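You operate a simulated robot arm through the tools that you are given. There is no shell and no other tool. Be economical: measure what you need, move in short steps, check, and stop when the job is done.

You run a simulated two-armed robot. Do the job below in one go: nothing can be reset, and whatever is moved stays where it is left.

JOB
Hold the tea box still and swap its black tin for the green tin in the minibar drawer.
Fine: hold it for both moves; the black tin goes in the drawer; shut the drawer. Set down upright: tin. Where these are worked on the way, their far stop is far enough and under half their travel is too little: minibar drawer.

Only the result counts: the job must be done as asked and must still hold three seconds after the hand-in. Knocking over, shifting, dropping, spilling or breaking anything else fails it.

ROBOT AND FRAMES
Two 7-joint arms with two-finger parallel grippers on one trunk, on a base that drives. Base frame: it is fixed to the floor where the robot stands at the start and does not move with it; the origin is under the middle of the robot, x ahead of it, y to its left, z up. Units: mm, degrees, N and s.
The left shoulder is at the start at [70, 134, 1276], the right one opposite. Places, roughly: inside of the minibar drawer [500, 600, 700]; minibar drawer [400, 600, 800]. Payload 1.57 kg a hand.
The TCP of each hand is the grasp point between the finger pads, 30 mm short of the fingertips. In the tool frame z runs along the fingers and y along their closing line. Largest opening 80 mm; finger width 17, thickness 12; the body of the gripper, 40 by 82 mm, starts 80 mm behind the TCP.
Orientation is that of the tool frame in the base frame, as a unit quaternion [w, x, y, z]. With the fingers straight down and closing along the base's y, the tool's x points along the base's -x, its y along +y and its z along -z.

CONTROLS
- The arms move only by the tool play_rows. It takes "left_increments", "right_increments" or both (then of equal length, played together; a hand with none holds still); each is a list of rows, each a list of 3 entries, a list of its own where there are three numbers: the closure in counts, from 0 (fully open) to 255 (shut), then the shift along the base's x, y, z in units of 20 mm (1.0 is 20 mm), then the turn, a rotation vector about the base's x, y, z in units of 8 degrees (1.0 is 8 degrees). In form: [[gripper, [tx, ty, tz], [wx, wy, wz]], ...]. A call has 1 to 20 rows; each row shifts and turns the commanded pose from where the row before left it. A call with a number of a shift or a turn outside -1 to 1 is refused whole. Each row takes 0.2 s and may step no farther than 50 mm and 8.6 degrees from the row before; otherwise, or with a gripper value out of range, the whole call is refused. Where a pose cannot be reached the arm comes as near as it can. A force on the tool above 90 N (or 10 N above the force at the start of the call, whichever is more), or a blocked arm, ends the call early, and 0.2 s more pass. The fingers move at their own pace (about 153 mm/s each) and stop on an object; they squeeze with about 32 N. The grip force told is the motor's: it shows also when the fingers shut on nothing. Time passes only in rows, and 0.2 s behind the last, so rows that do not move let the fingers close. The reply holds the time, the measured pose of the TCP, the force on the tool along the base axes, the opening and the grip force, in the units named above and with some noise, with the torque about the TCP (base axes, N m) and any sound that the robot's microphone picked up.
- Cameras (640 x 400 px; columns grow to the right, rows downward): "scene" is now at [107.8, 55, 1486.7]; the picture's right is [0.67, -0.74, 0.00], its down [-0.55, -0.50, -0.67] and it looks along [0.50, 0.45, -0.74] (base axes); focal length 245 px, centre (320, 200). "left" rides on the left gripper at [72, 7, -122] in its tool frame; the picture's right is [-0.09, 1.00, 0.00], its down [-0.84, -0.08, -0.54] and it looks along [-0.54, -0.05, 0.84] (tool axes); focal length 238 px, centre (320, 200). "right" rides on the right gripper at [72, -7, -122] in its tool frame; the picture's right is [0.09, 1.00, 0.00], its down [-0.84, 0.08, -0.54] and it looks along [-0.54, 0.05, 0.84] (tool axes); focal length 238 px, centre (320, 200). There is no depth. A picture from a camera that has moved, and an enlarged one, comes with that camera's place and axes in the base frame and with its lens.
- capture(camera): a new picture of that camera. No time passes.
- slide_trunk(by): slides the trunk up (or, below 0, down) by that many mm; the arms and the scene camera ride with it, the base frame stays. It gives what a move gives, with no picture.
- drive_base(legs): drives the robot by 1 to 6 legs, each [ahead, left, turn to the left] in mm, mm and degrees, along the robot's own axes; the way and the turn of a leg run together, so that a leg with both is an arc; at most 1500 mm and 180 degrees a leg. The arms and the cameras ride along, it lands a little off, and it stops where it bumps. It gives what a move gives.
- head_to(pan, tilt): turns the head with the scene camera to pan (to the left, within 86 degrees either way) and tilt (down, from -29 to 69), counted from straight ahead of the robot. It gives what a move gives.
- enlarge(camera, box): a new picture of the part [left, top, right, bottom] of that camera's present view, enlarged. No time passes.
- hand_in(): hands the job in; it is judged then, once.

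Go step by step. Nothing tells you exact positions but the pictures and the camera data: compare them with the known pose of the tool, close in by small moves and look again before you grip or let go. The budget is 120 turns and 108 pictures, counting those below and the enlarged ones. Unless the task says otherwise, let go and move clear before handing in.

The tools are called after "Request:" as name(argument=value, ...) on one line, values as JSON. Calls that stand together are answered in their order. play_rows: Moves the arms, as the interface text tells. Its arguments: {"type":"object","properties":{"left_increments":{"type":"array","items":{"type":"array"}},"right_increments":{"type":"array","items":{"type":"array"}}},"required":[]} The other tools are called the same way: slide_trunk (by) slides the trunk up or down; drive_base (legs) drives the base; head_to (pan, tilt) turns the head that bears the scene camera; capture (camera) takes a picture; enlarge (camera, box) takes an enlarged picture of a part of a camera's view; hand_in () hands the job in.

At the start:

```text
time: 0.0
left_tool_pos: [265.8, 406.2, 1221.9]
left_ee_rot: [0.0, 0.0, 1.0, 0.0]
left_ft_force: [-0.5, 0.0, 0.2]
left_wrist_torque: [0.02, -0.01, -0.01]
left_grip_width: 80.0
left_gripper_force: 0.0
right_tool_pos: [442.7, 3.3, 1224.3]
right_ee_rot: [-0.001, -0.001, 1.0, 0.0]
right_ft_force: [0.4, 0.2, -1.1]
right_wrist_torque: [-0.01, -0.01, 0.01]
right_grip_width: 80.2
right_gripper_force: 0.0
trunk travel left (down, up): [-850.0, 90.0]
robot x, y, heading: [-3.1, 1.0, -0.3]
head pan, tilt: [41.9, 47.8]
```

scene: 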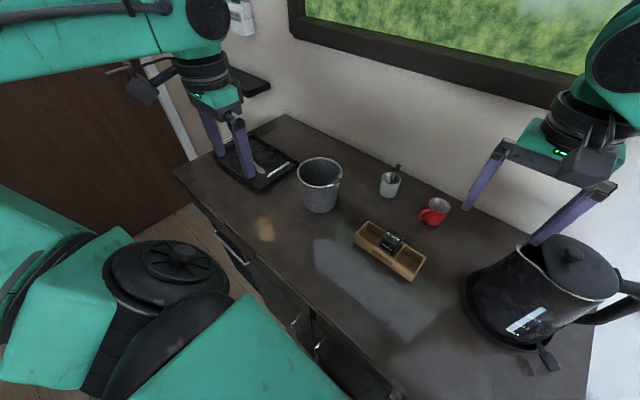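
right: 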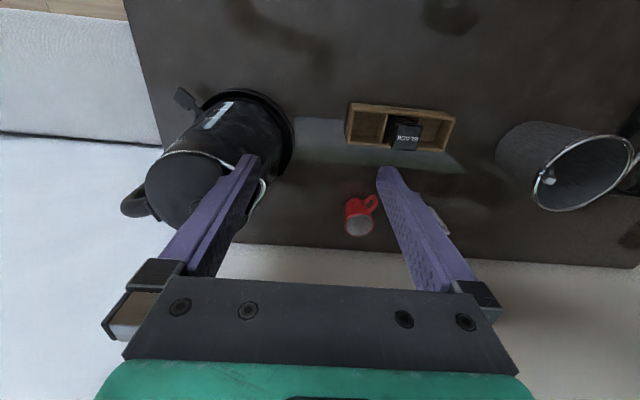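
left: 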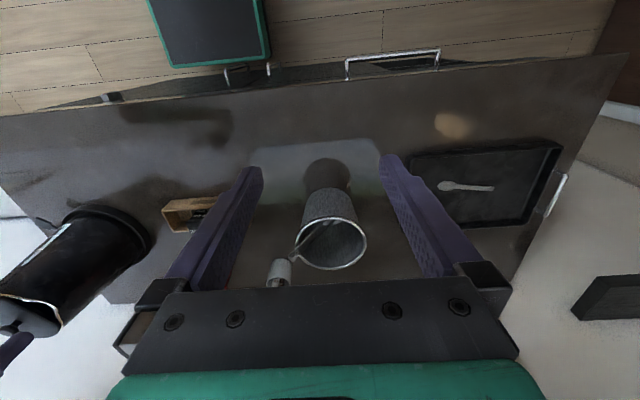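

The tea box with the black tin is on the counter ahead, and the drawer handles are on the counter's front. I'll look closer at both.

Request:
enlarge(camera="scene", box=[320, 160, 480, 310])

Request:
enlarge(camera="scene", box=[170, 150, 410, 400])

Request:
enlarge(camera="right", box=[320, 80, 480, 180])

Request:
enlarge(camera="left", box=[60, 0, 640, 240])

```text
2.67 times, centred on (400, 235) of scene
camera zoom: at [107.8, 55.0, 1486.7], right [0.67, -0.74, 0.0], down [-0.55, -0.5, -0.67], along [0.5, 0.45, -0.74], focal length 653 px, centre (107, 107)
```

zoom: 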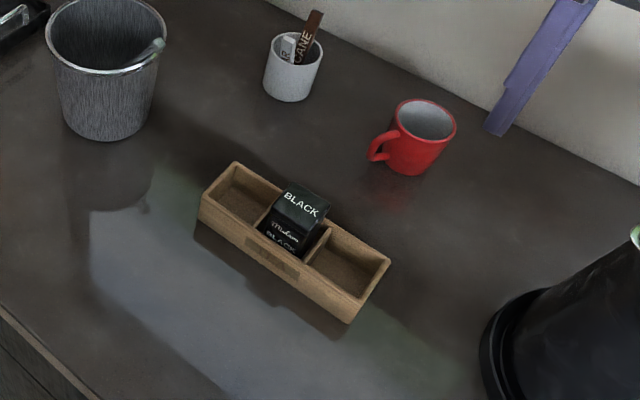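

```text
1.60 times, centred on (290, 275) of scene
camera zoom: at [107.8, 55.0, 1486.7], right [0.67, -0.74, 0.0], down [-0.55, -0.5, -0.67], along [0.5, 0.45, -0.74], focal length 392 px, centre (368, 80)
```

zoom: 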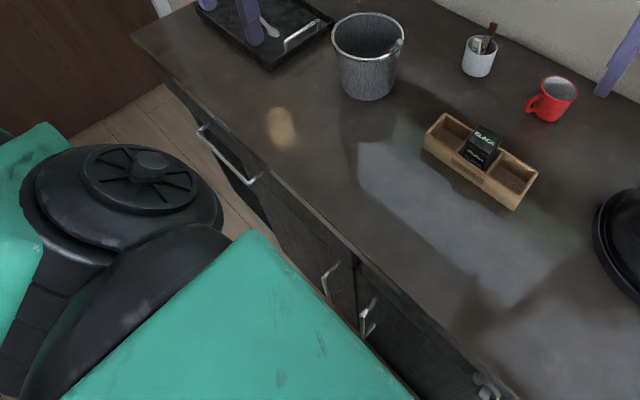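

```text
4.00 times, centred on (400, 130) of right
camera zoom: at [371.0, -3.6, 1346.7], right [-0.09, 1.0, 0.0], down [0.84, 0.08, 0.54], along [0.54, 0.05, -0.84], focal length 953 px, centre (0, 480)
```

zoom: 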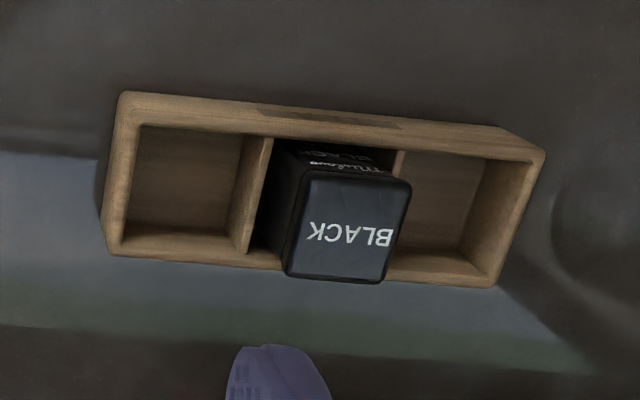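

```text
1.10 times, centred on (350, 120) of left
camera zoom: at [194.5, 413.0, 1343.9], right [0.09, 1.0, 0.0], down [0.84, -0.08, 0.54], along [0.54, -0.05, -0.84], focal length 263 px, centre (287, 288)
```

zoom: 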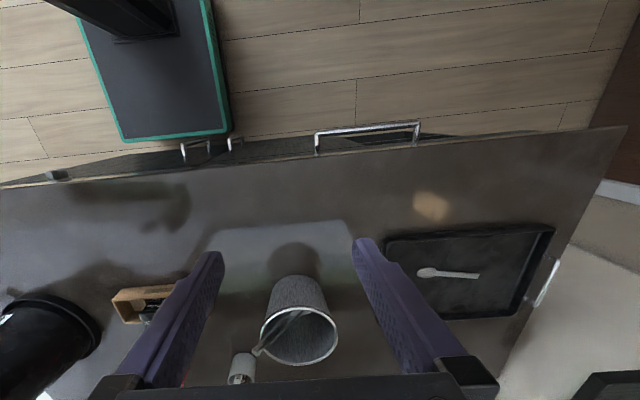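

The tea box is at about (476,143), its rim near z 945. The drawer handle is a bar at about x 224, y 466–646, z 793. I'll shift the robot left and back a little, then look at the drawer and the base.

Request:
drive_base(legs=[[-80, 0, 0], [0, 120, 0]])

Request:
head_to(pan=60, tilt=60)

Request:
capture(camera="scene")

Request:
capture(camera="right")

```text
time: 1.9
left_tool_pos: [185.3, 521.3, 1223.1]
left_ee_rot: [0.001, 0.0, 1.0, 0.001]
left_ft_force: [0.1, -0.6, -0.3]
left_wrist_torque: [0.01, -0.02, 0.02]
left_grip_width: 80.0
left_gripper_force: 0.1
right_tool_pos: [361.9, 118.7, 1226.7]
right_ee_rot: [0.001, 0.001, 1.0, 0.002]
right_ft_force: [0.2, -0.7, 0.3]
right_wrist_torque: [-0.01, -0.01, 0.0]
right_grip_width: 79.9
right_gripper_force: 0.1
trunk travel left (down, up): [-850.0, 90.0]
robot x, y, heading: [-82.5, 117.2, -0.0]
head pan, tilt: [41.9, 47.8]
```

```text
time: 2.7
left_tool_pos: [187.5, 525.0, 1221.9]
left_ee_rot: [0.0, 0.0, 1.0, -0.001]
left_ft_force: [-0.2, 1.2, -0.8]
left_wrist_torque: [-0.02, 0.01, -0.01]
left_grip_width: 79.9
left_gripper_force: 0.2
right_tool_pos: [362.3, 123.5, 1224.0]
right_ee_rot: [0.0, 0.001, 1.0, -0.001]
right_ft_force: [0.1, 0.1, 0.0]
right_wrist_torque: [0.02, 0.0, -0.01]
right_grip_width: 79.9
right_gripper_force: 0.0
trunk travel left (down, up): [-850.0, 90.0]
robot x, y, heading: [-77.3, 116.1, -0.1]
head pan, tilt: [60.0, 60.0]
```

```text
100 pictures are left
camera scene: at [3.0, 180.3, 1471.2], right [0.87, -0.5, 0.0], down [-0.43, -0.75, -0.5], along [0.25, 0.43, -0.87], focal length 245 px, centre (320, 200)
```

scene: 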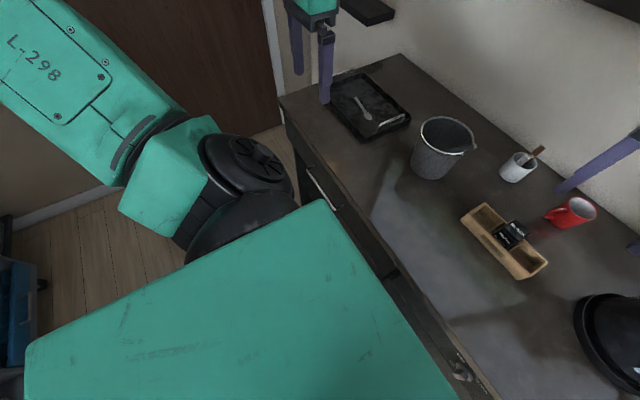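

```text
99 pictures are left
camera right: at [291.7, 116.2, 1346.8], right [-0.09, 1.0, 0.0], down [0.84, 0.08, 0.54], along [0.54, 0.05, -0.84], focal length 238 px, centre (320, 200)
```

right: 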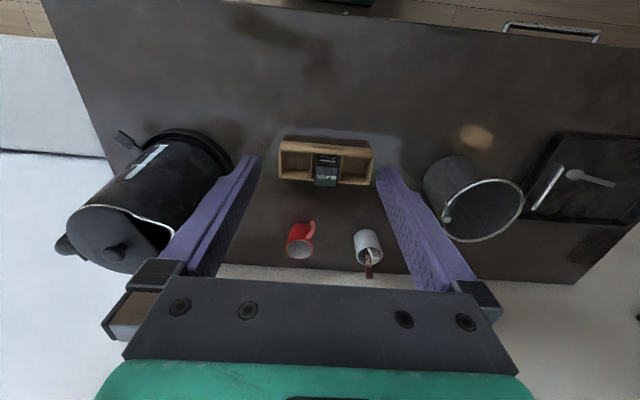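

Nothing lies under the hands, so I'll lower the trunk. Then I'll turn the left hand so its fingers point forward and close vertically on the handle.

Request:
slide_trunk(by=-200)

Request:
play_rows(left_increments=[[0, [-0.6, 0, 0], [0, 0, -1]], [0, [-0.6, 0, 0], [0, 0, -1]], [0, [-0.6, 0, 0], [0, 0, -1]], [0, [-0.6, 0, 0], [0, 0, -1]], [0, [-0.6, 0, 0], [0, 0, -1]], [0, [-0.6, 0, 0], [0, 0, -1]], [0, [-0.6, 0, 0], [0, 0, -1]], [0, [-0.6, 0, 0], [0, 0, -1]], [0, [-0.6, 0, 0], [0, 0, -1]], [0, [0, 0, 0], [0, 0, -1]], [0, [0, 0, 0], [0, 0, -1]], [0, [0, 0, 0], [0, 0, -0.25]]])

```text
time: 4.9
left_tool_pos: [187.0, 525.6, 1023.0]
left_ee_rot: [0.0, 0.0, 1.0, 0.0]
left_ft_force: [0.0, 1.3, -0.7]
left_wrist_torque: [0.01, 0.01, -0.01]
left_grip_width: 80.0
left_gripper_force: 0.0
right_tool_pos: [362.5, 121.8, 1025.8]
right_ee_rot: [0.0, 0.001, 1.0, 0.0]
right_ft_force: [0.4, 1.0, 0.2]
right_wrist_torque: [0.0, -0.01, 0.03]
right_grip_width: 79.9
right_gripper_force: 0.1
trunk travel left (down, up): [-650.0, 290.0]
robot x, y, heading: [-81.5, 118.0, 0.1]
head pan, tilt: [60.0, 60.0]
```

```text
time: 7.5
left_tool_pos: [78.8, 526.1, 1022.1]
left_ee_rot: [-0.001, 0.708, 0.706, 0.0]
left_ft_force: [0.0, -0.7, 0.4]
left_wrist_torque: [-0.02, -0.02, -0.01]
left_grip_width: 79.9
left_gripper_force: 0.2
right_tool_pos: [362.2, 121.0, 1025.2]
right_ee_rot: [0.001, 0.001, 1.0, 0.0]
right_ft_force: [-0.4, 0.0, 0.3]
right_wrist_torque: [0.0, 0.03, -0.02]
right_grip_width: 80.1
right_gripper_force: 0.1
trunk travel left (down, up): [-650.0, 290.0]
robot x, y, heading: [-79.0, 118.8, 0.2]
head pan, tilt: [60.0, 60.0]
```

The hand is rolled. Next I'll pitch it forward and lower it to just behind the handle.

Request:
play_rows(left_increments=[[0, [-0.3, 0, -1], [0, -1, 0]], [0, [-0.3, 0, -1], [0, -1, 0]], [0, [-0.3, 0, -1], [0, -1, 0]], [0, [-0.3, 0.2, -1], [0, -1, 0]], [0, [0, 0.2, -1], [0, -1, 0]], [0, [0, 0.2, -1], [0, -1, 0]], [0, [0, 0.2, -1], [0, -1, 0]], [0, [0, 0.2, -1], [0, -1, 0]], [0, [0, 0, -1], [0, -0.75, 0]], [0, [0, 0, -1], [0, 0, 0]]])

Request:
capture(camera="left")

Request:
capture(camera="scene")

```text
time: 9.7
left_tool_pos: [169.1, 575.6, 1095.5]
left_ee_rot: [0.404, 0.58, 0.58, 0.404]
left_ft_force: [-1.0, 0.2, -0.3]
left_wrist_torque: [0.0, -0.01, 0.01]
left_grip_width: 79.9
left_gripper_force: 0.0
left hand out of reach, approached as far as the arm can: row 1, 2, 3, 4, 5, 6, 7, 8, 9, 10
right_tool_pos: [362.9, 120.9, 1024.5]
right_ee_rot: [0.0, 0.002, 1.0, 0.0]
right_ft_force: [-0.3, 0.9, -0.1]
right_wrist_torque: [0.0, 0.03, 0.03]
right_grip_width: 80.0
right_gripper_force: 0.0
trunk travel left (down, up): [-650.0, 290.0]
robot x, y, heading: [-79.9, 121.2, -0.2]
head pan, tilt: [60.0, 60.0]
```

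```text
98 pictures are left
camera left: at [56.9, 647.5, 1143.2], right [0.34, -0.09, 0.94], down [-0.54, -0.84, 0.11], along [0.77, -0.54, -0.34], focal length 238 px, centre (320, 200)
```

left: 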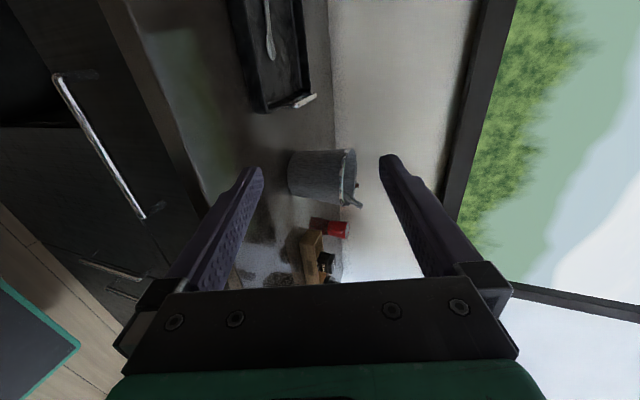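

```text
97 pictures are left
camera scene: at [4.1, 179.3, 1271.1], right [0.87, -0.5, 0.0], down [-0.43, -0.75, -0.5], along [0.25, 0.43, -0.87], focal length 245 px, centre (320, 200)
```

scene: 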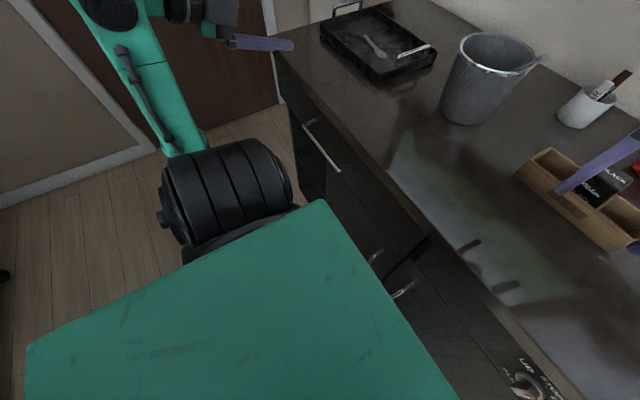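

The low, level pose was out of reach from here. I'll look at the handle's geometry in detail before choosing another approach.

Request:
enlarge(camera="left", box=[0, 0, 240, 240])

Request:
enlarge(camera="scene", box=[260, 40, 460, 200])

```text
1.67 times, centred on (120, 120) of left
camera zoom: at [56.9, 647.5, 1143.2], right [0.34, -0.09, 0.94], down [-0.54, -0.84, 0.11], along [0.77, -0.54, -0.34], focal length 397 px, centre (653, 333)
```

zoom: 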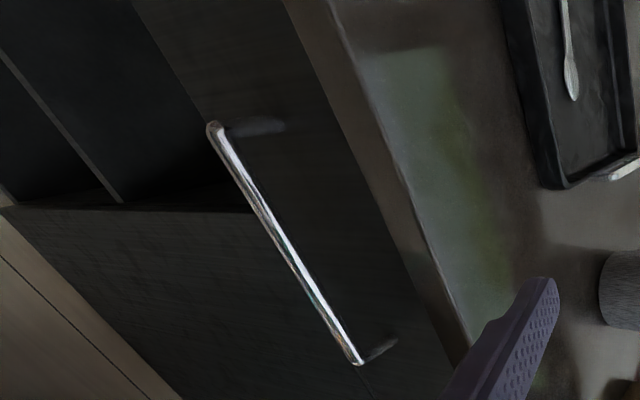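

```text
2.50 times, centred on (360, 120) of scene
camera zoom: at [4.1, 179.3, 1271.1], right [0.87, -0.5, 0.0], down [-0.43, -0.75, -0.5], along [0.25, 0.43, -0.87], focal length 612 px, centre (220, 400)
```

zoom: 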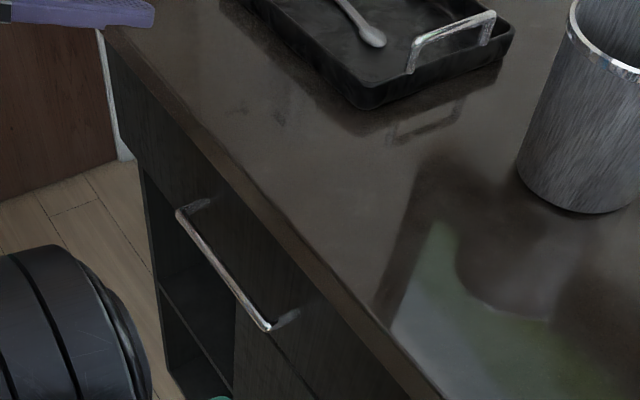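

The bar is near x 218, the drawer face near x 253. I'll back the robot up so the handle is further ahead of the shoulder, and use a shallower pitch of about 45°.

Request:
drive_base(legs=[[-170, 0, 0]])

Request:
play_rows(left_increments=[[0, [0, 0, 0], [0, 1, 0]], [0, [0, 0, 0], [0, 1, 0]], [0, [0, 0, 0], [0, 1, 0]]])

```text
time: 11.1
left_tool_pos: [0.0, 574.9, 1094.4]
left_ee_rot: [0.405, 0.58, 0.58, 0.405]
left_ft_force: [0.1, -0.6, 0.1]
left_wrist_torque: [-0.04, -0.03, -0.01]
left_grip_width: 80.1
left_gripper_force: 0.0
right_tool_pos: [195.6, 122.6, 1026.1]
right_ee_rot: [0.001, 0.0, 1.0, -0.001]
right_ft_force: [-0.6, 0.0, 0.4]
right_wrist_torque: [0.0, -0.01, -0.02]
right_grip_width: 80.1
right_gripper_force: 0.1
trunk travel left (down, up): [-650.0, 290.0]
robot x, y, heading: [-247.0, 120.4, -0.1]
head pan, tilt: [60.0, 60.0]
```

```text
time: 11.9
left_tool_pos: [-0.5, 575.7, 1094.6]
left_ee_rot: [0.274, 0.651, 0.652, 0.276]
left_ft_force: [0.1, 0.6, -0.1]
left_wrist_torque: [0.0, 0.01, -0.01]
left_grip_width: 80.0
left_gripper_force: 0.0
right_tool_pos: [196.2, 122.2, 1025.7]
right_ee_rot: [0.001, -0.001, 1.0, 0.0]
right_ft_force: [0.6, -0.4, 0.5]
right_wrist_torque: [-0.02, -0.01, -0.03]
right_grip_width: 80.0
right_gripper_force: 0.1
trunk travel left (down, up): [-650.0, 290.0]
robot x, y, heading: [-247.7, 117.2, 0.0]
head pan, tilt: [60.0, 60.0]
```

The pose is followed again. Next I'll lower the hand toward the handle.

Request:
play_rows(left_increments=[[0, [0.6, 0, -1], [0, 0, 0]], [0, [0.6, 0, -1], [0, 0, 0]], [0, [0.6, 0, -1], [0, 0, 0]], [0, [0.6, 0, -1], [0, 0, 0]], [0, [0.6, -0.1, -1], [0, 0, 0]], [0, [0.6, -0.1, -1], [0, 0, 0]], [0, [0.6, -0.1, -1], [0, 0, 0]], [0, [0.6, -0.1, -1], [0, 0, 0]], [0, [0.6, -0.1, -1], [0, 0, 0]], [0, [0.6, -0.1, -1], [0, 0, 0]], [0, [0.6, -0.1, -1], [0, 0, 0]]])

Request:
capture(camera="left")

Request:
capture(camera="scene")

```text
time: 14.3
left_tool_pos: [131.0, 563.7, 872.0]
left_ee_rot: [0.276, 0.651, 0.652, 0.276]
left_ft_force: [0.5, 0.4, 0.2]
left_wrist_torque: [0.02, 0.01, 0.0]
left_grip_width: 80.0
left_gripper_force: 0.1
right_tool_pos: [196.1, 122.2, 1024.6]
right_ee_rot: [0.0, 0.0, 1.0, 0.0]
right_ft_force: [0.4, 0.1, 0.1]
right_wrist_torque: [-0.02, 0.02, -0.01]
right_grip_width: 80.0
right_gripper_force: 0.1
trunk travel left (down, up): [-650.0, 290.0]
robot x, y, heading: [-248.6, 117.3, 0.2]
head pan, tilt: [60.0, 60.0]
```

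```text
94 pictures are left
camera left: at [48.3, 634.6, 963.8], right [0.69, -0.09, 0.72], down [-0.44, -0.84, 0.32], along [0.57, -0.54, -0.62], focal length 238 px, centre (320, 200)
```

left: 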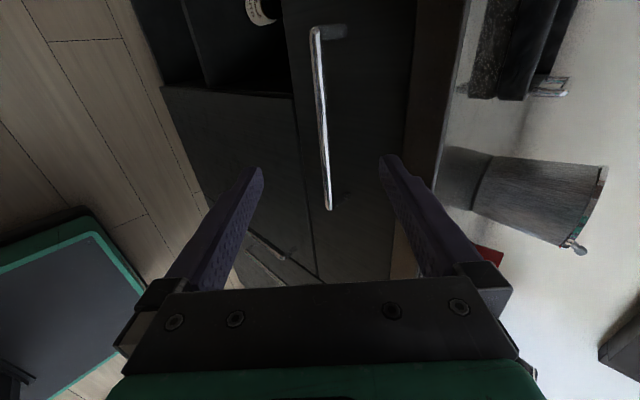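

```text
93 pictures are left
camera scene: at [-164.2, 179.6, 1271.1], right [0.87, -0.5, 0.0], down [-0.43, -0.75, -0.5], along [0.25, 0.43, -0.87], focal length 245 px, centre (320, 200)
```

scene: 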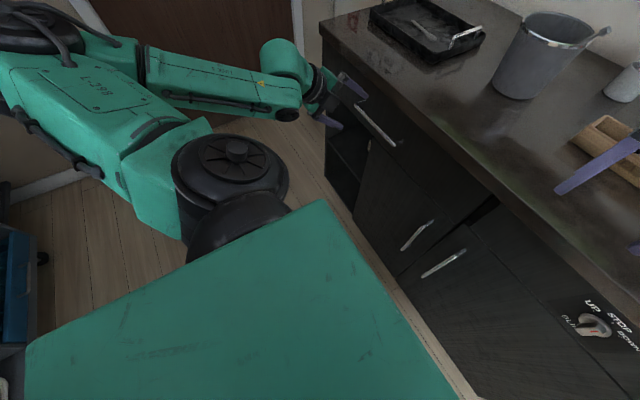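

The bar is centred between the fingers at about (219, ·, 793). I'll narrow the fingers, advance along the finger direction, and look.

Request:
play_rows(left_increments=[[150, [0, 0, 0], [0, 0, 0]], [150, [0.92, -0.2, -0.81], [0, 0, 0]], [150, [0.92, 0, -0.81], [0, 0, 0]], [150, [0.92, 0, -0.81], [0, 0, 0]], [150, [0.5, 0, -0.4], [0, 0, 0]]])

Request:
capture(camera="left")

```text
time: 15.5
left_tool_pos: [195.2, 556.9, 818.2]
left_ee_rot: [0.275, 0.651, 0.652, 0.276]
left_ft_force: [-0.6, -0.6, -0.2]
left_wrist_torque: [-0.03, 0.03, 0.0]
left_grip_width: 33.2
left_gripper_force: 0.0
right_tool_pos: [195.0, 122.2, 1025.6]
right_ee_rot: [0.0, -0.001, 1.0, 0.0]
right_ft_force: [-0.5, -0.4, 0.7]
right_wrist_torque: [0.01, 0.0, 0.02]
right_grip_width: 79.9
right_gripper_force: 0.0
trunk travel left (down, up): [-650.0, 290.0]
robot x, y, heading: [-247.1, 120.2, -0.0]
head pan, tilt: [60.0, 60.0]
```

```text
92 pictures are left
camera left: at [112.8, 629.8, 908.1], right [0.69, -0.09, 0.71], down [-0.44, -0.84, 0.32], along [0.57, -0.54, -0.62], focal length 238 px, centre (320, 200)
```

left: 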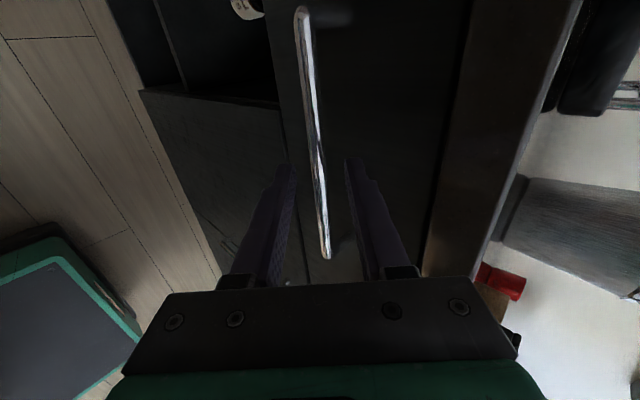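

The bar lies between the fingers. I'll advance a bit more and close.

Request:
play_rows(left_increments=[[150, [0.5, 0, -0.5], [0, 0, 0]], [150, [0.1, 0, -0.1], [0, 0, 0]], [255, [0, 0, 0], [0, 0, 0]], [255, [0, 0, 0], [0, 0, 0]]])

Request:
capture(camera="left")

```text
time: 16.5
left_tool_pos: [206.3, 558.1, 804.2]
left_ee_rot: [0.275, 0.651, 0.652, 0.275]
left_ft_force: [-2.5, -1.9, -6.8]
left_wrist_torque: [0.32, 0.12, 0.26]
left_grip_width: 11.7
left_gripper_force: 29.3
right_tool_pos: [195.2, 123.9, 1023.9]
right_ee_rot: [0.0, -0.001, 1.0, 0.0]
right_ft_force: [-0.5, 0.2, -0.5]
right_wrist_torque: [0.0, -0.01, 0.02]
right_grip_width: 80.0
right_gripper_force: 0.0
trunk travel left (down, up): [-650.0, 290.0]
robot x, y, heading: [-247.4, 121.0, 0.2]
head pan, tilt: [60.0, 60.0]
```

```text
91 pictures are left
camera left: at [124.6, 629.9, 895.3], right [0.69, -0.09, 0.71], down [-0.44, -0.84, 0.32], along [0.57, -0.54, -0.62], focal length 238 px, centre (320, 200)
```

left: 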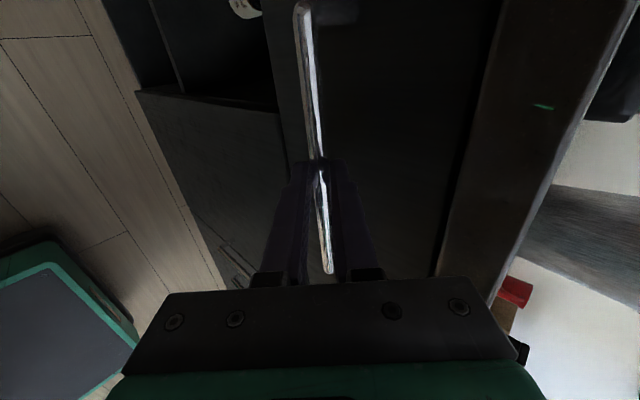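

The handle is gripped. I'll pull gently backward with the arm.

Request:
play_rows(left_increments=[[255, [-0.6, 0, 0], [0, 0, 0]], [255, [-0.6, 0, 0], [0, 0, 0]], [255, [-0.6, 0, 0], [0, 0, 0]], [255, [-0.6, 0, 0], [0, 0, 0]], [255, [-0.6, 0, 0], [0, 0, 0]], [255, [-0.6, 0, 0], [0, 0, 0]], [255, [-0.6, 0, 0], [0, 0, 0]], [255, [-0.6, 0, 0], [0, 0, 0]]])

Request:
capture(camera="scene")

```text
time: 18.3
left_tool_pos: [111.5, 558.9, 805.8]
left_ee_rot: [0.275, 0.65, 0.652, 0.275]
left_ft_force: [-0.5, -1.4, -11.0]
left_wrist_torque: [-0.1, 0.12, -0.26]
left_grip_width: 11.6
left_gripper_force: 28.7
right_tool_pos: [195.2, 123.8, 1025.1]
right_ee_rot: [0.0, -0.001, 1.0, -0.001]
right_ft_force: [-0.4, 0.0, -0.6]
right_wrist_torque: [0.01, -0.02, 0.0]
right_grip_width: 80.0
right_gripper_force: 0.0
trunk travel left (down, up): [-650.0, 290.0]
robot x, y, heading: [-248.0, 120.2, 0.1]
head pan, tilt: [60.0, 60.0]
```

```text
90 pictures are left
camera scene: at [-164.3, 180.5, 1270.9], right [0.87, -0.5, 0.0], down [-0.43, -0.75, -0.5], along [0.25, 0.43, -0.87], focal length 245 px, centre (320, 200)
```

scene: 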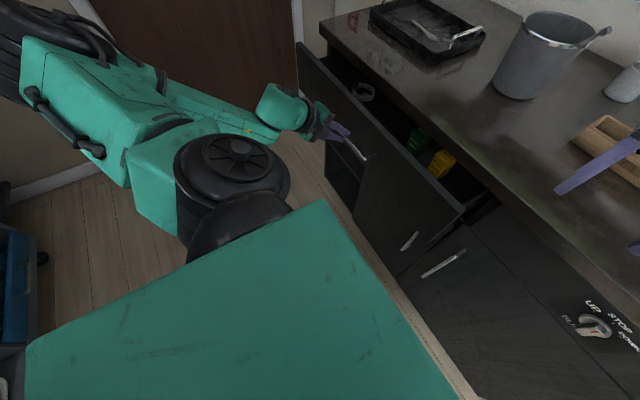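

The drawer is opening; green and yellow tins and a glass item show inside. I'll keep pulling.

Request:
play_rows(left_increments=[[255, [-0.6, 0, 0], [0, 0, 0]], [255, [-0.6, 0, 0], [0, 0, 0]], [255, [-0.6, 0, 0], [0, 0, 0]], [255, [-0.6, 0, 0], [0, 0, 0]], [255, [-0.6, 0, 0], [0, 0, 0]], [255, [-0.6, 0, 0], [0, 0, 0]], [255, [-0.6, 0, 0], [0, 0, 0]], [255, [-0.6, 0, 0], [0, 0, 0]], [255, [-0.6, 0, 0], [0, 0, 0]], [255, [-0.6, 0, 0], [0, 0, 0]]])

Request:
capture(camera="scene")

```text
time: 20.5
left_tool_pos: [5.9, 560.8, 807.7]
left_ee_rot: [0.279, 0.65, 0.65, 0.279]
left_ft_force: [6.1, -12.2, -38.0]
left_wrist_torque: [-0.31, -0.21, -0.36]
left_grip_width: 11.6
left_gripper_force: 28.4
left hand out of reach, approached as far as the arm can: row 10
right_tool_pos: [198.4, 124.3, 1022.4]
right_ee_rot: [-0.001, -0.001, 1.0, -0.001]
right_ft_force: [0.0, 0.2, -0.1]
right_wrist_torque: [0.0, -0.01, 0.01]
right_grip_width: 79.8
right_gripper_force: 0.0
trunk travel left (down, up): [-650.0, 290.0]
robot x, y, heading: [-247.9, 118.6, -0.0]
head pan, tilt: [60.0, 60.0]
```

```text
89 pictures are left
camera scene: at [-161.0, 181.2, 1270.3], right [0.87, -0.5, 0.0], down [-0.43, -0.75, -0.5], along [0.25, 0.43, -0.87], focal length 245 px, centre (320, 200)
```

scene: 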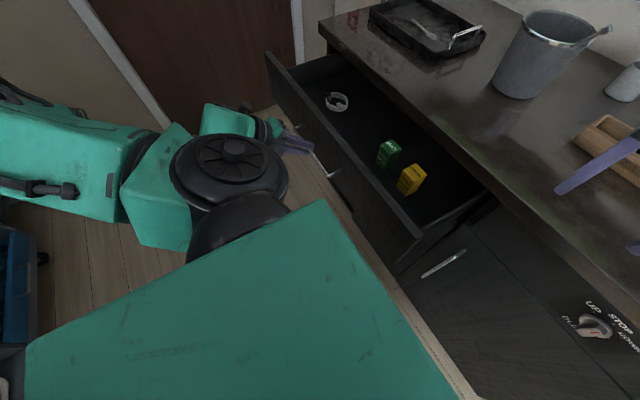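

The drawer is about 200 mm open and the arm is at its limit. I'll draw the rest with the base.

Request:
drive_base(legs=[[-80, 0, 0]])

Request:
capture(camera="scene")

```text
time: 21.6
left_tool_pos: [-73.6, 563.2, 811.4]
left_ee_rot: [0.279, 0.649, 0.65, 0.281]
left_ft_force: [1.1, -6.3, -26.0]
left_wrist_torque: [0.1, 0.55, 0.05]
left_grip_width: 11.8
left_gripper_force: 29.7
right_tool_pos: [118.4, 123.7, 1024.3]
right_ee_rot: [-0.001, -0.001, 1.0, -0.001]
right_ft_force: [-0.7, 0.3, -0.3]
right_wrist_torque: [0.02, -0.04, -0.01]
right_grip_width: 80.0
right_gripper_force: 0.1
trunk travel left (down, up): [-650.0, 290.0]
robot x, y, heading: [-332.5, 117.9, 0.1]
head pan, tilt: [60.0, 60.0]
```

```text
88 pictures are left
camera scene: at [-242.3, 181.4, 1271.0], right [0.87, -0.5, 0.0], down [-0.43, -0.75, -0.5], along [0.25, 0.43, -0.87], focal length 245 px, centre (320, 200)
```

scene: 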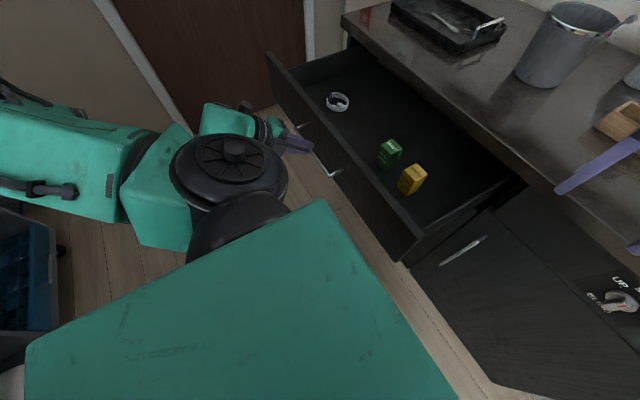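

It is about 280 mm open and still moving freely. I'll try a little more.

Request:
drive_base(legs=[[-60, 0, 0]])

Request:
capture(camera="scene")

```text
time: 22.6
left_tool_pos: [-134.7, 562.5, 810.9]
left_ee_rot: [0.278, 0.649, 0.65, 0.282]
left_ft_force: [-0.3, 0.1, -13.8]
left_wrist_torque: [0.52, 0.35, 0.39]
left_grip_width: 11.9
left_gripper_force: 28.8
right_tool_pos: [57.6, 124.3, 1023.5]
right_ee_rot: [-0.001, 0.0, 1.0, 0.0]
right_ft_force: [-0.9, -0.7, 0.1]
right_wrist_torque: [0.03, -0.03, 0.03]
right_grip_width: 79.8
right_gripper_force: 0.0
trunk travel left (down, up): [-650.0, 290.0]
robot x, y, heading: [-388.6, 116.7, 0.1]
head pan, tilt: [60.0, 60.0]
```

```text
87 pictures are left
camera scene: at [-303.0, 181.1, 1271.0], right [0.87, -0.5, 0.0], down [-0.43, -0.75, -0.5], along [0.25, 0.43, -0.87], focal length 245 px, centre (320, 200)
```

scene: 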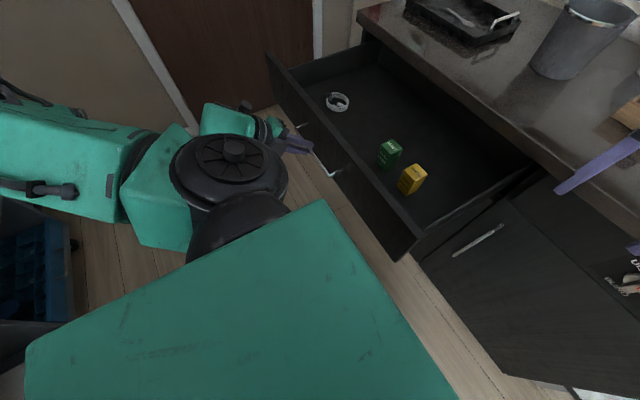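

The drawer is now 340 mm open, well past half of any plausible travel. It spans y from about 230 to 895, with the green tin near (88,475) and yellow near (86,377). I'll let go of the handle, turning the fingers steeper and backing out upward.

Request:
play_rows(left_increments=[[150, [0, 0, 0], [0, 0, 0]], [150, [0.25, 0, 0.1], [0, 1, 0]], [150, [0.25, 0, 0.1], [0, 1, 0]], [150, [0.25, 0, 0.1], [0, 1, 0]]])

Request:
capture(camera="left")

```text
time: 23.6
left_tool_pos: [-119.0, 558.7, 816.4]
left_ee_rot: [0.138, 0.693, 0.693, 0.141]
left_ft_force: [0.9, -0.8, -0.2]
left_wrist_torque: [0.01, 0.01, -0.01]
left_grip_width: 33.1
left_gripper_force: 0.1
right_tool_pos: [57.0, 122.4, 1024.4]
right_ee_rot: [0.0, 0.0, 1.0, 0.0]
right_ft_force: [-0.3, 0.3, 1.0]
right_wrist_torque: [0.01, 0.04, -0.02]
right_grip_width: 79.9
right_gripper_force: 0.0
trunk travel left (down, up): [-650.0, 290.0]
robot x, y, heading: [-385.9, 113.7, 0.3]
head pan, tilt: [60.0, 60.0]
```

```text
86 pictures are left
camera left: at [-159.6, 631.6, 932.7], right [0.92, -0.09, 0.38], down [-0.28, -0.84, 0.47], along [0.28, -0.54, -0.8], focal length 238 px, centre (320, 200)
```

left: 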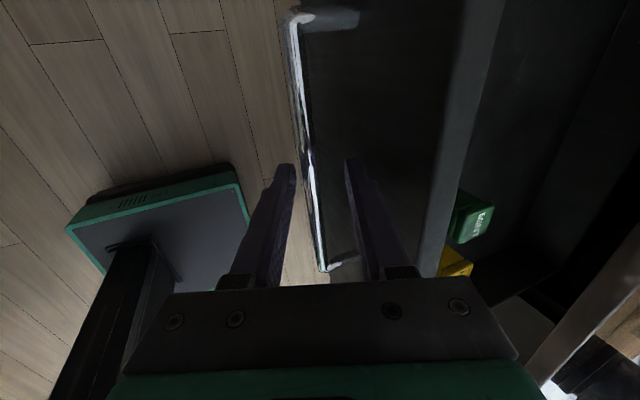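

The handle is released cleanly. I'll lift the left hand straight up, bring it to point down, raise the right hand too, then drive to the working spot.

Request:
play_rows(left_increments=[[150, [-0.35, 0, 0.85], [0, 0, 0]], [150, [-0.35, 0, 0.85], [0, 0, 0]], [150, [-0.35, 0, 0.85], [0, 0, 0]], [100, [0, 0, 1], [0, 0, 0]], [50, [0, 0, 1], [0, 1, 0]], [0, [0, 0, 1], [0, 1, 0]], [0, [0, 0, 1], [0, 0.85, 0]], [0, [0, 0, 1], [0, 0, 0]], [0, [0, 0, 1], [0, 0, 0]], [0, [0, 0, 1], [0, 0, 0]], [0, [0, 0, 1], [0, 0, 0]], [0, [0, 0, 1], [0, 0, 0]], [0, [0, 0, 1], [0, 0, 0]]], right_increments=[[0, [0, 0, 0.5], [0, 0, 0]], [0, [0, 0, 0.5], [0, 0, 0]], [0, [0, 0, 0.5], [0, 0, 0]], [0, [0, 0, 0.5], [0, 0, 0]], [0, [0, 0, 0.5], [0, 0, 0]], [0, [0, 0, 0.5], [0, 0, 0]], [0, [0, 0, 0.5], [0, 0, 0]], [0, [0, 0, 0.5], [0, 0, 0]], [0, [0, 0, 0], [0, 0, 0]], [0, [0, 0, 0], [0, 0, 0]], [0, [0, 0, 0], [0, 0, 0]], [0, [0, 0, 0], [0, 0, 0]], [0, [0, 0, 0], [0, 0, 0]]])

Request:
capture(camera="left")

```text
time: 26.4
left_tool_pos: [-141.2, 561.5, 1069.3]
left_ee_rot: [0.0, 0.708, 0.706, 0.003]
left_ft_force: [-0.5, 0.3, 0.2]
left_wrist_torque: [0.0, 0.02, 0.0]
left_grip_width: 80.2
left_gripper_force: 0.1
right_tool_pos: [52.9, 121.5, 1105.2]
right_ee_rot: [0.0, 0.0, 1.0, 0.0]
right_ft_force: [-0.7, -0.1, -0.1]
right_wrist_torque: [0.0, -0.01, 0.0]
right_grip_width: 79.8
right_gripper_force: 0.0
trunk travel left (down, up): [-650.0, 290.0]
robot x, y, heading: [-384.3, 117.8, -0.0]
head pan, tilt: [60.0, 60.0]
```

```text
85 pictures are left
camera left: at [-134.4, 632.6, 1192.4], right [1.0, -0.09, 0.0], down [-0.08, -0.84, 0.54], along [-0.05, -0.53, -0.84], focal length 238 px, centre (320, 200)
```

left: 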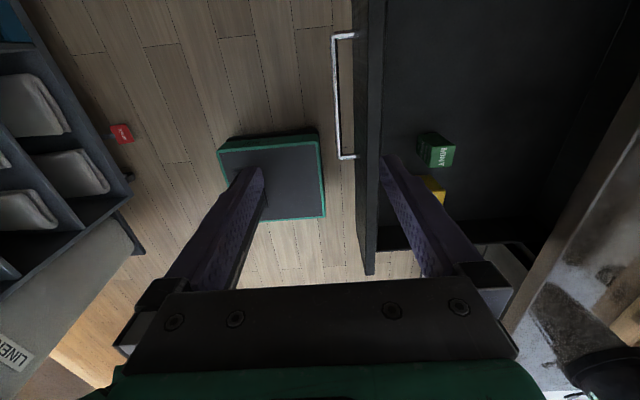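

The column is narrow, so the robot can stand beside the open drawer. I'll drive to about x −10, y 90.

Request:
drive_base(legs=[[0, -28, 0], [374, 0, 0]])

Request:
capture(camera="right")

Request:
capture(camera="left")

Request:
capture(camera="scene")

```text
time: 29.2
left_tool_pos: [231.1, 535.5, 1068.5]
left_ee_rot: [-0.002, 0.707, 0.707, 0.002]
left_ft_force: [0.5, -0.9, 0.7]
left_wrist_torque: [0.01, 0.02, 0.03]
left_grip_width: 79.9
left_gripper_force: 0.1
right_tool_pos: [427.9, 96.3, 1105.0]
right_ee_rot: [-0.001, -0.001, 1.0, 0.0]
right_ft_force: [0.7, -0.6, 0.1]
right_wrist_torque: [-0.02, 0.01, 0.01]
right_grip_width: 80.2
right_gripper_force: 0.0
trunk travel left (down, up): [-650.0, 290.0]
robot x, y, heading: [-15.7, 93.5, 0.4]
head pan, tilt: [60.0, 60.0]
```

```text
84 pictures are left
camera right: at [356.2, 89.2, 1226.4], right [-0.1, 1.0, 0.0], down [0.84, 0.08, 0.54], along [0.54, 0.05, -0.84], focal length 238 px, centre (320, 200)
```

right: 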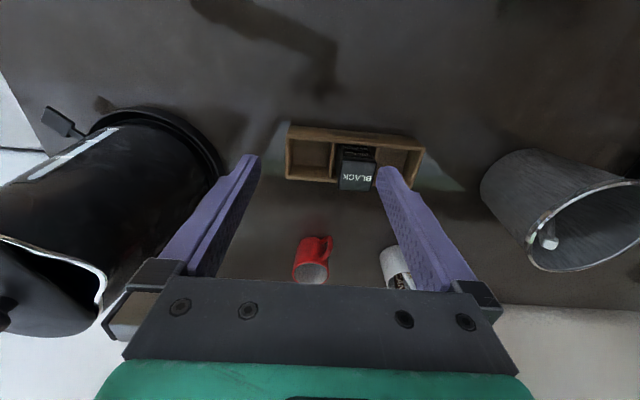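

```text
83 pictures are left
camera left: at [237.6, 606.9, 1192.1], right [1.0, -0.09, 0.0], down [-0.08, -0.84, 0.54], along [-0.05, -0.53, -0.84], focal length 238 px, centre (320, 200)
```

left: 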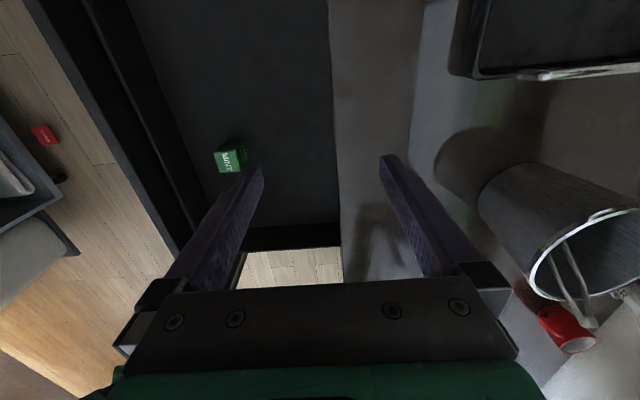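

```text
82 pictures are left
camera scene: at [67.5, 152.4, 1271.2], right [0.87, -0.5, 0.0], down [-0.43, -0.75, -0.5], along [0.25, 0.43, -0.87], focal length 245 px, centre (320, 200)
```

scene: 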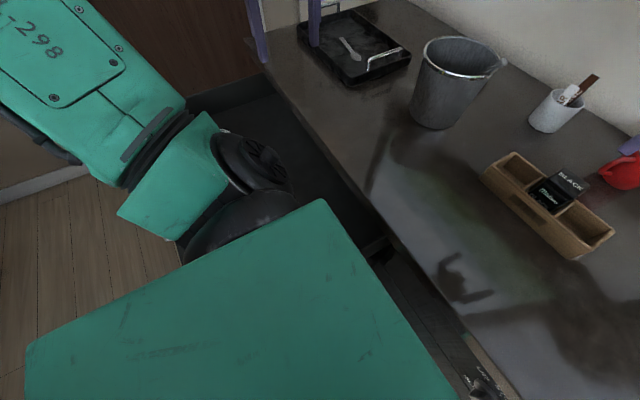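

The robot stands well, with the box and green tin both nearby. I'll enlarge the box views for accurate positions.

Request:
enlarge(camera="right", box=[260, 100, 440, 220])

Request:
enlarge(camera="scene", box=[450, 120, 640, 280])

```text
3.33 times, centred on (350, 160) of right
camera zoom: at [356.2, 89.2, 1226.4], right [-0.1, 1.0, 0.0], down [0.84, 0.08, 0.54], along [0.54, 0.05, -0.84], focal length 794 px, centre (220, 333)
```

zoom: 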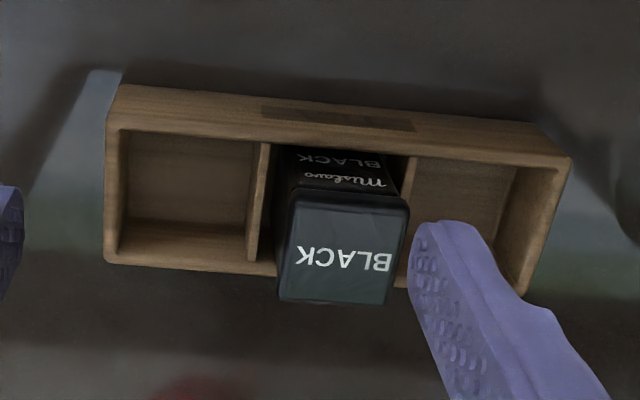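

```text
2.50 times, centred on (545, 200) of scene
camera zoom: at [67.5, 152.4, 1271.2], right [0.87, -0.5, 0.0], down [-0.43, -0.75, -0.5], along [0.25, 0.43, -0.87], focal length 612 px, centre (-242, 200)
```

zoom: 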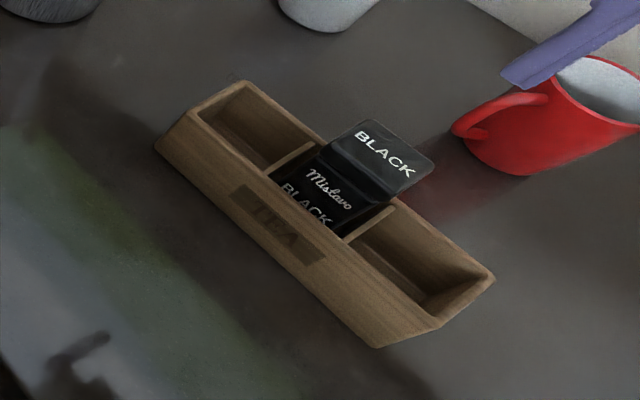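

The box spans x 450–507, y 57–227, z 901–945. The black tin is at (477.5,143), with its top at z 979. The right hand will pinch the box's right end wall (y about 60), leaning back 30° to leave room for the left hand.

Request:
play_rows(right_increments=[[96, [0.1, -0.3, -0.9], [0, -0.625, 0]], [96, [0.1, -0.3, -0.9], [0, -0.625, 0]], [96, [0.1, -0.3, -0.9], [0, -0.625, 0]], [96, [0.1, -0.3, -0.9], [0, -0.625, 0]], [96, [0.1, -0.3, -0.9], [0, -0.625, 0]], [96, [0.1, -0.3, -0.7], [0, -0.625, 0]]])

Request:
capture(camera="right")

Request:
capture(camera="scene")

```text
time: 30.6
left_tool_pos: [230.5, 535.0, 1068.6]
left_ee_rot: [-0.002, 0.707, 0.707, 0.003]
left_ft_force: [0.9, 0.5, -0.5]
left_wrist_torque: [0.02, -0.02, -0.01]
left_grip_width: 80.1
left_gripper_force: 0.0
right_tool_pos: [439.4, 58.2, 1002.5]
right_ee_rot: [0.259, -0.001, 0.966, 0.0]
right_ft_force: [0.1, -0.1, 0.2]
right_wrist_torque: [-0.02, 0.0, 0.0]
right_grip_width: 50.0
right_gripper_force: 0.1
trunk travel left (down, up): [-650.0, 290.0]
robot x, y, heading: [-11.3, 91.6, 0.3]
head pan, tilt: [60.0, 60.0]
```

```text
79 pictures are left
camera right: at [316.9, 52.2, 1069.7], right [-0.08, 1.0, -0.05], down [0.45, 0.08, 0.89], along [0.89, 0.05, -0.46], focal length 238 px, centre (320, 200)
```

right: 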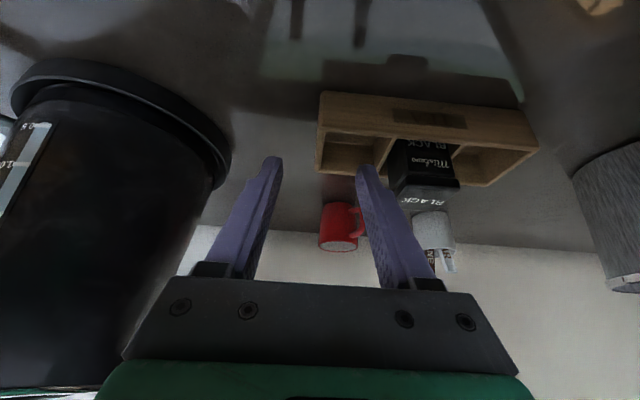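

```text
78 pictures are left
camera scene: at [68.1, 151.9, 1271.3], right [0.87, -0.5, 0.0], down [-0.43, -0.75, -0.5], along [0.25, 0.43, -0.87], focal length 245 px, centre (320, 200)
```

scene: 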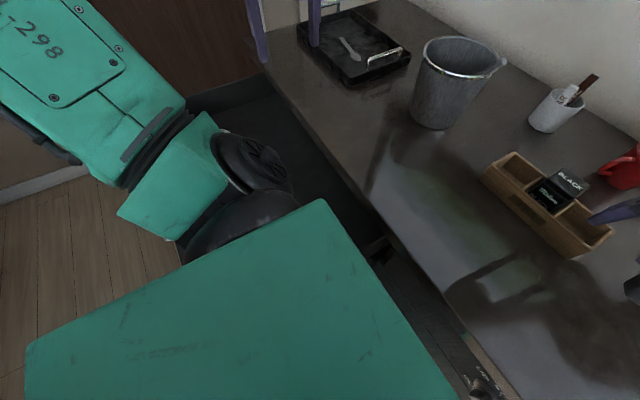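

The fingers are above the end wall. I'll turn the head toward the box and go down partway.

Request:
head_to(pan=10, tilt=45)

Request:
play_rows(right_increments=[[96, [0.5, 0.05, -0.9], [0, 0, 0]], [96, [0.5, 0.05, -0.7], [0, 0, 0]]])

Request:
capture(camera="scene")

Request:
capture(camera="right")

```text
time: 31.7
left_tool_pos: [231.2, 534.9, 1070.4]
left_ee_rot: [-0.002, 0.707, 0.707, 0.003]
left_ft_force: [-0.7, -0.3, 0.4]
left_wrist_torque: [0.04, 0.01, -0.02]
left_grip_width: 79.8
left_gripper_force: 0.0
right_tool_pos: [439.2, 60.3, 1001.6]
right_ee_rot: [0.259, -0.002, 0.966, -0.001]
right_ft_force: [-0.5, -0.5, -0.4]
right_wrist_torque: [0.0, -0.01, -0.01]
right_grip_width: 49.8
right_gripper_force: 0.0
trunk travel left (down, up): [-650.0, 290.0]
robot x, y, heading: [-15.9, 96.0, 0.1]
head pan, tilt: [10.0, 45.0]
```

```text
time: 32.3
left_tool_pos: [233.0, 536.0, 1069.0]
left_ee_rot: [-0.002, 0.707, 0.707, 0.003]
left_ft_force: [0.4, -0.3, 1.0]
left_wrist_torque: [-0.01, -0.01, -0.02]
left_grip_width: 79.9
left_gripper_force: 0.0
right_tool_pos: [459.2, 62.5, 968.1]
right_ee_rot: [0.259, -0.002, 0.966, 0.001]
right_ft_force: [0.5, 1.5, -0.2]
right_wrist_torque: [-0.02, -0.02, 0.0]
right_grip_width: 49.8
right_gripper_force: 0.1
trunk travel left (down, up): [-650.0, 290.0]
robot x, y, heading: [-13.1, 95.0, 0.2]
head pan, tilt: [10.0, 45.0]
```

```text
77 pictures are left
camera scene: at [115.6, 109.2, 1290.6], right [0.18, -0.98, 0.0], down [-0.7, -0.13, -0.71], along [0.7, 0.13, -0.71], focal length 245 px, centre (320, 200)
```

scene: 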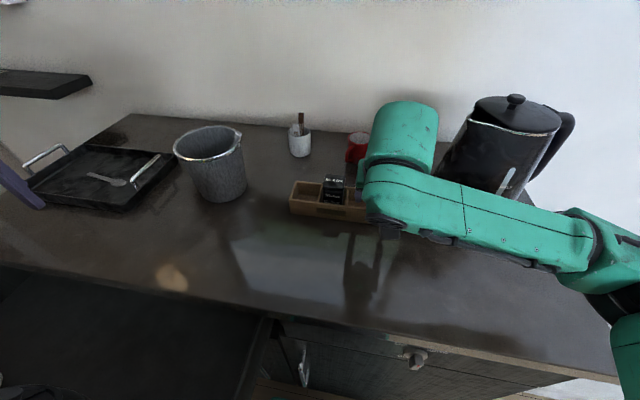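

```text
76 pictures are left
camera right: at [337.6, 55.6, 1036.7], right [-0.08, 1.0, -0.05], down [0.45, 0.08, 0.89], along [0.89, 0.05, -0.46], focal length 238 px, centre (320, 200)
```

right: 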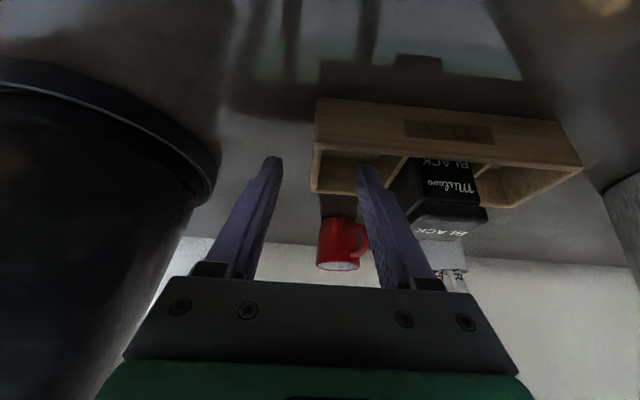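

The end wall sits between the fingers. I'll descend the last bit and look before gripping.

Request:
play_rows(right_increments=[[96, [0.3, -0.06, -0.5], [0, 0, 0]], [96, [0.25, -0.06, -0.5], [0, 0, 0]]])

Request:
enlarge(camera="right", box=[220, 60, 460, 220])

```text
time: 32.9
left_tool_pos: [232.4, 535.2, 1069.0]
left_ee_rot: [-0.001, 0.707, 0.707, 0.003]
left_ft_force: [0.2, -0.6, 0.7]
left_wrist_torque: [0.02, -0.01, 0.01]
left_grip_width: 80.0
left_gripper_force: 0.1
right_tool_pos: [471.6, 60.3, 948.3]
right_ee_rot: [0.259, -0.001, 0.966, 0.001]
right_ft_force: [0.2, 0.2, 0.8]
right_wrist_torque: [0.0, -0.01, -0.01]
right_grip_width: 50.0
right_gripper_force: 0.1
trunk travel left (down, up): [-650.0, 290.0]
robot x, y, heading: [-18.1, 90.0, 0.3]
head pan, tilt: [10.0, 45.0]
```

```text
2.50 times, centred on (340, 140) of right
camera zoom: at [348.7, 53.1, 1017.1], right [-0.08, 1.0, -0.05], down [0.45, 0.08, 0.89], along [0.89, 0.05, -0.46], focal length 596 px, centre (270, 350)
```

zoom: 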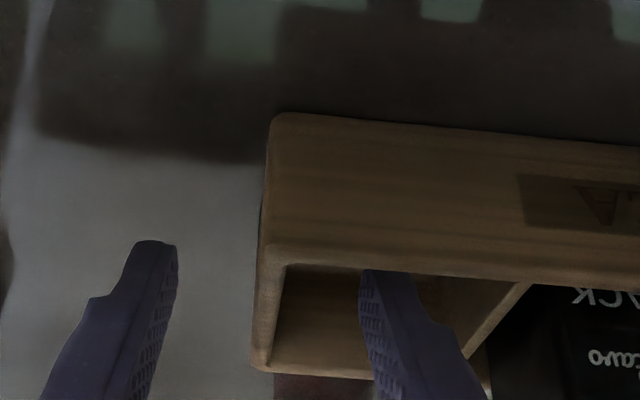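

The wall is centred between the fingers, with one finger inside the compartment. I'll close.

Request:
play_rows(right_increments=[[180, [0, 0, 0], [0, 0, 0]], [215, [0, 0, 0], [0, 0, 0]], [255, [0, 0, 0], [0, 0, 0]], [255, [0, 0, 0], [0, 0, 0]]])

Request:
enlarge(camera="right", box=[220, 60, 540, 260])

```text
time: 33.9
left_tool_pos: [230.2, 535.7, 1069.2]
left_ee_rot: [-0.001, 0.707, 0.707, 0.002]
left_ft_force: [0.1, 0.4, -0.5]
left_wrist_torque: [0.01, 0.0, -0.06]
left_grip_width: 80.2
left_gripper_force: 0.1
right_tool_pos: [470.3, 58.9, 948.5]
right_ee_rot: [0.259, -0.001, 0.966, -0.001]
right_ft_force: [0.4, -0.6, -0.4]
right_wrist_torque: [0.04, -0.07, -0.05]
right_grip_width: 5.3
right_gripper_force: 26.3
trunk travel left (down, up): [-650.0, 290.0]
robot x, y, heading: [-13.0, 88.8, 0.1]
head pan, tilt: [10.0, 45.0]
```

```text
2.00 times, centred on (380, 160) of right
camera zoom: at [348.5, 53.2, 1017.1], right [-0.08, 1.0, -0.05], down [0.45, 0.08, 0.89], along [0.89, 0.05, -0.46], focal length 477 px, centre (200, 280)
```

zoom: 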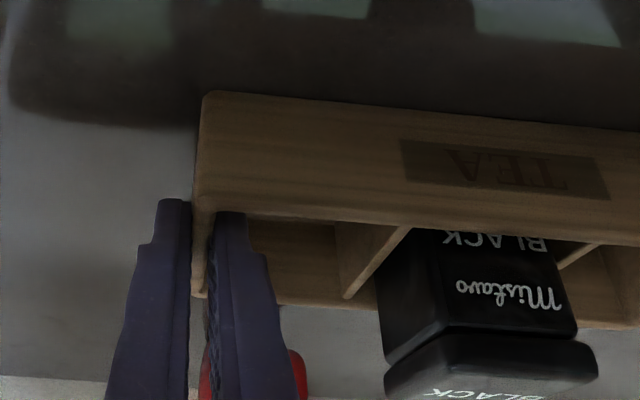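

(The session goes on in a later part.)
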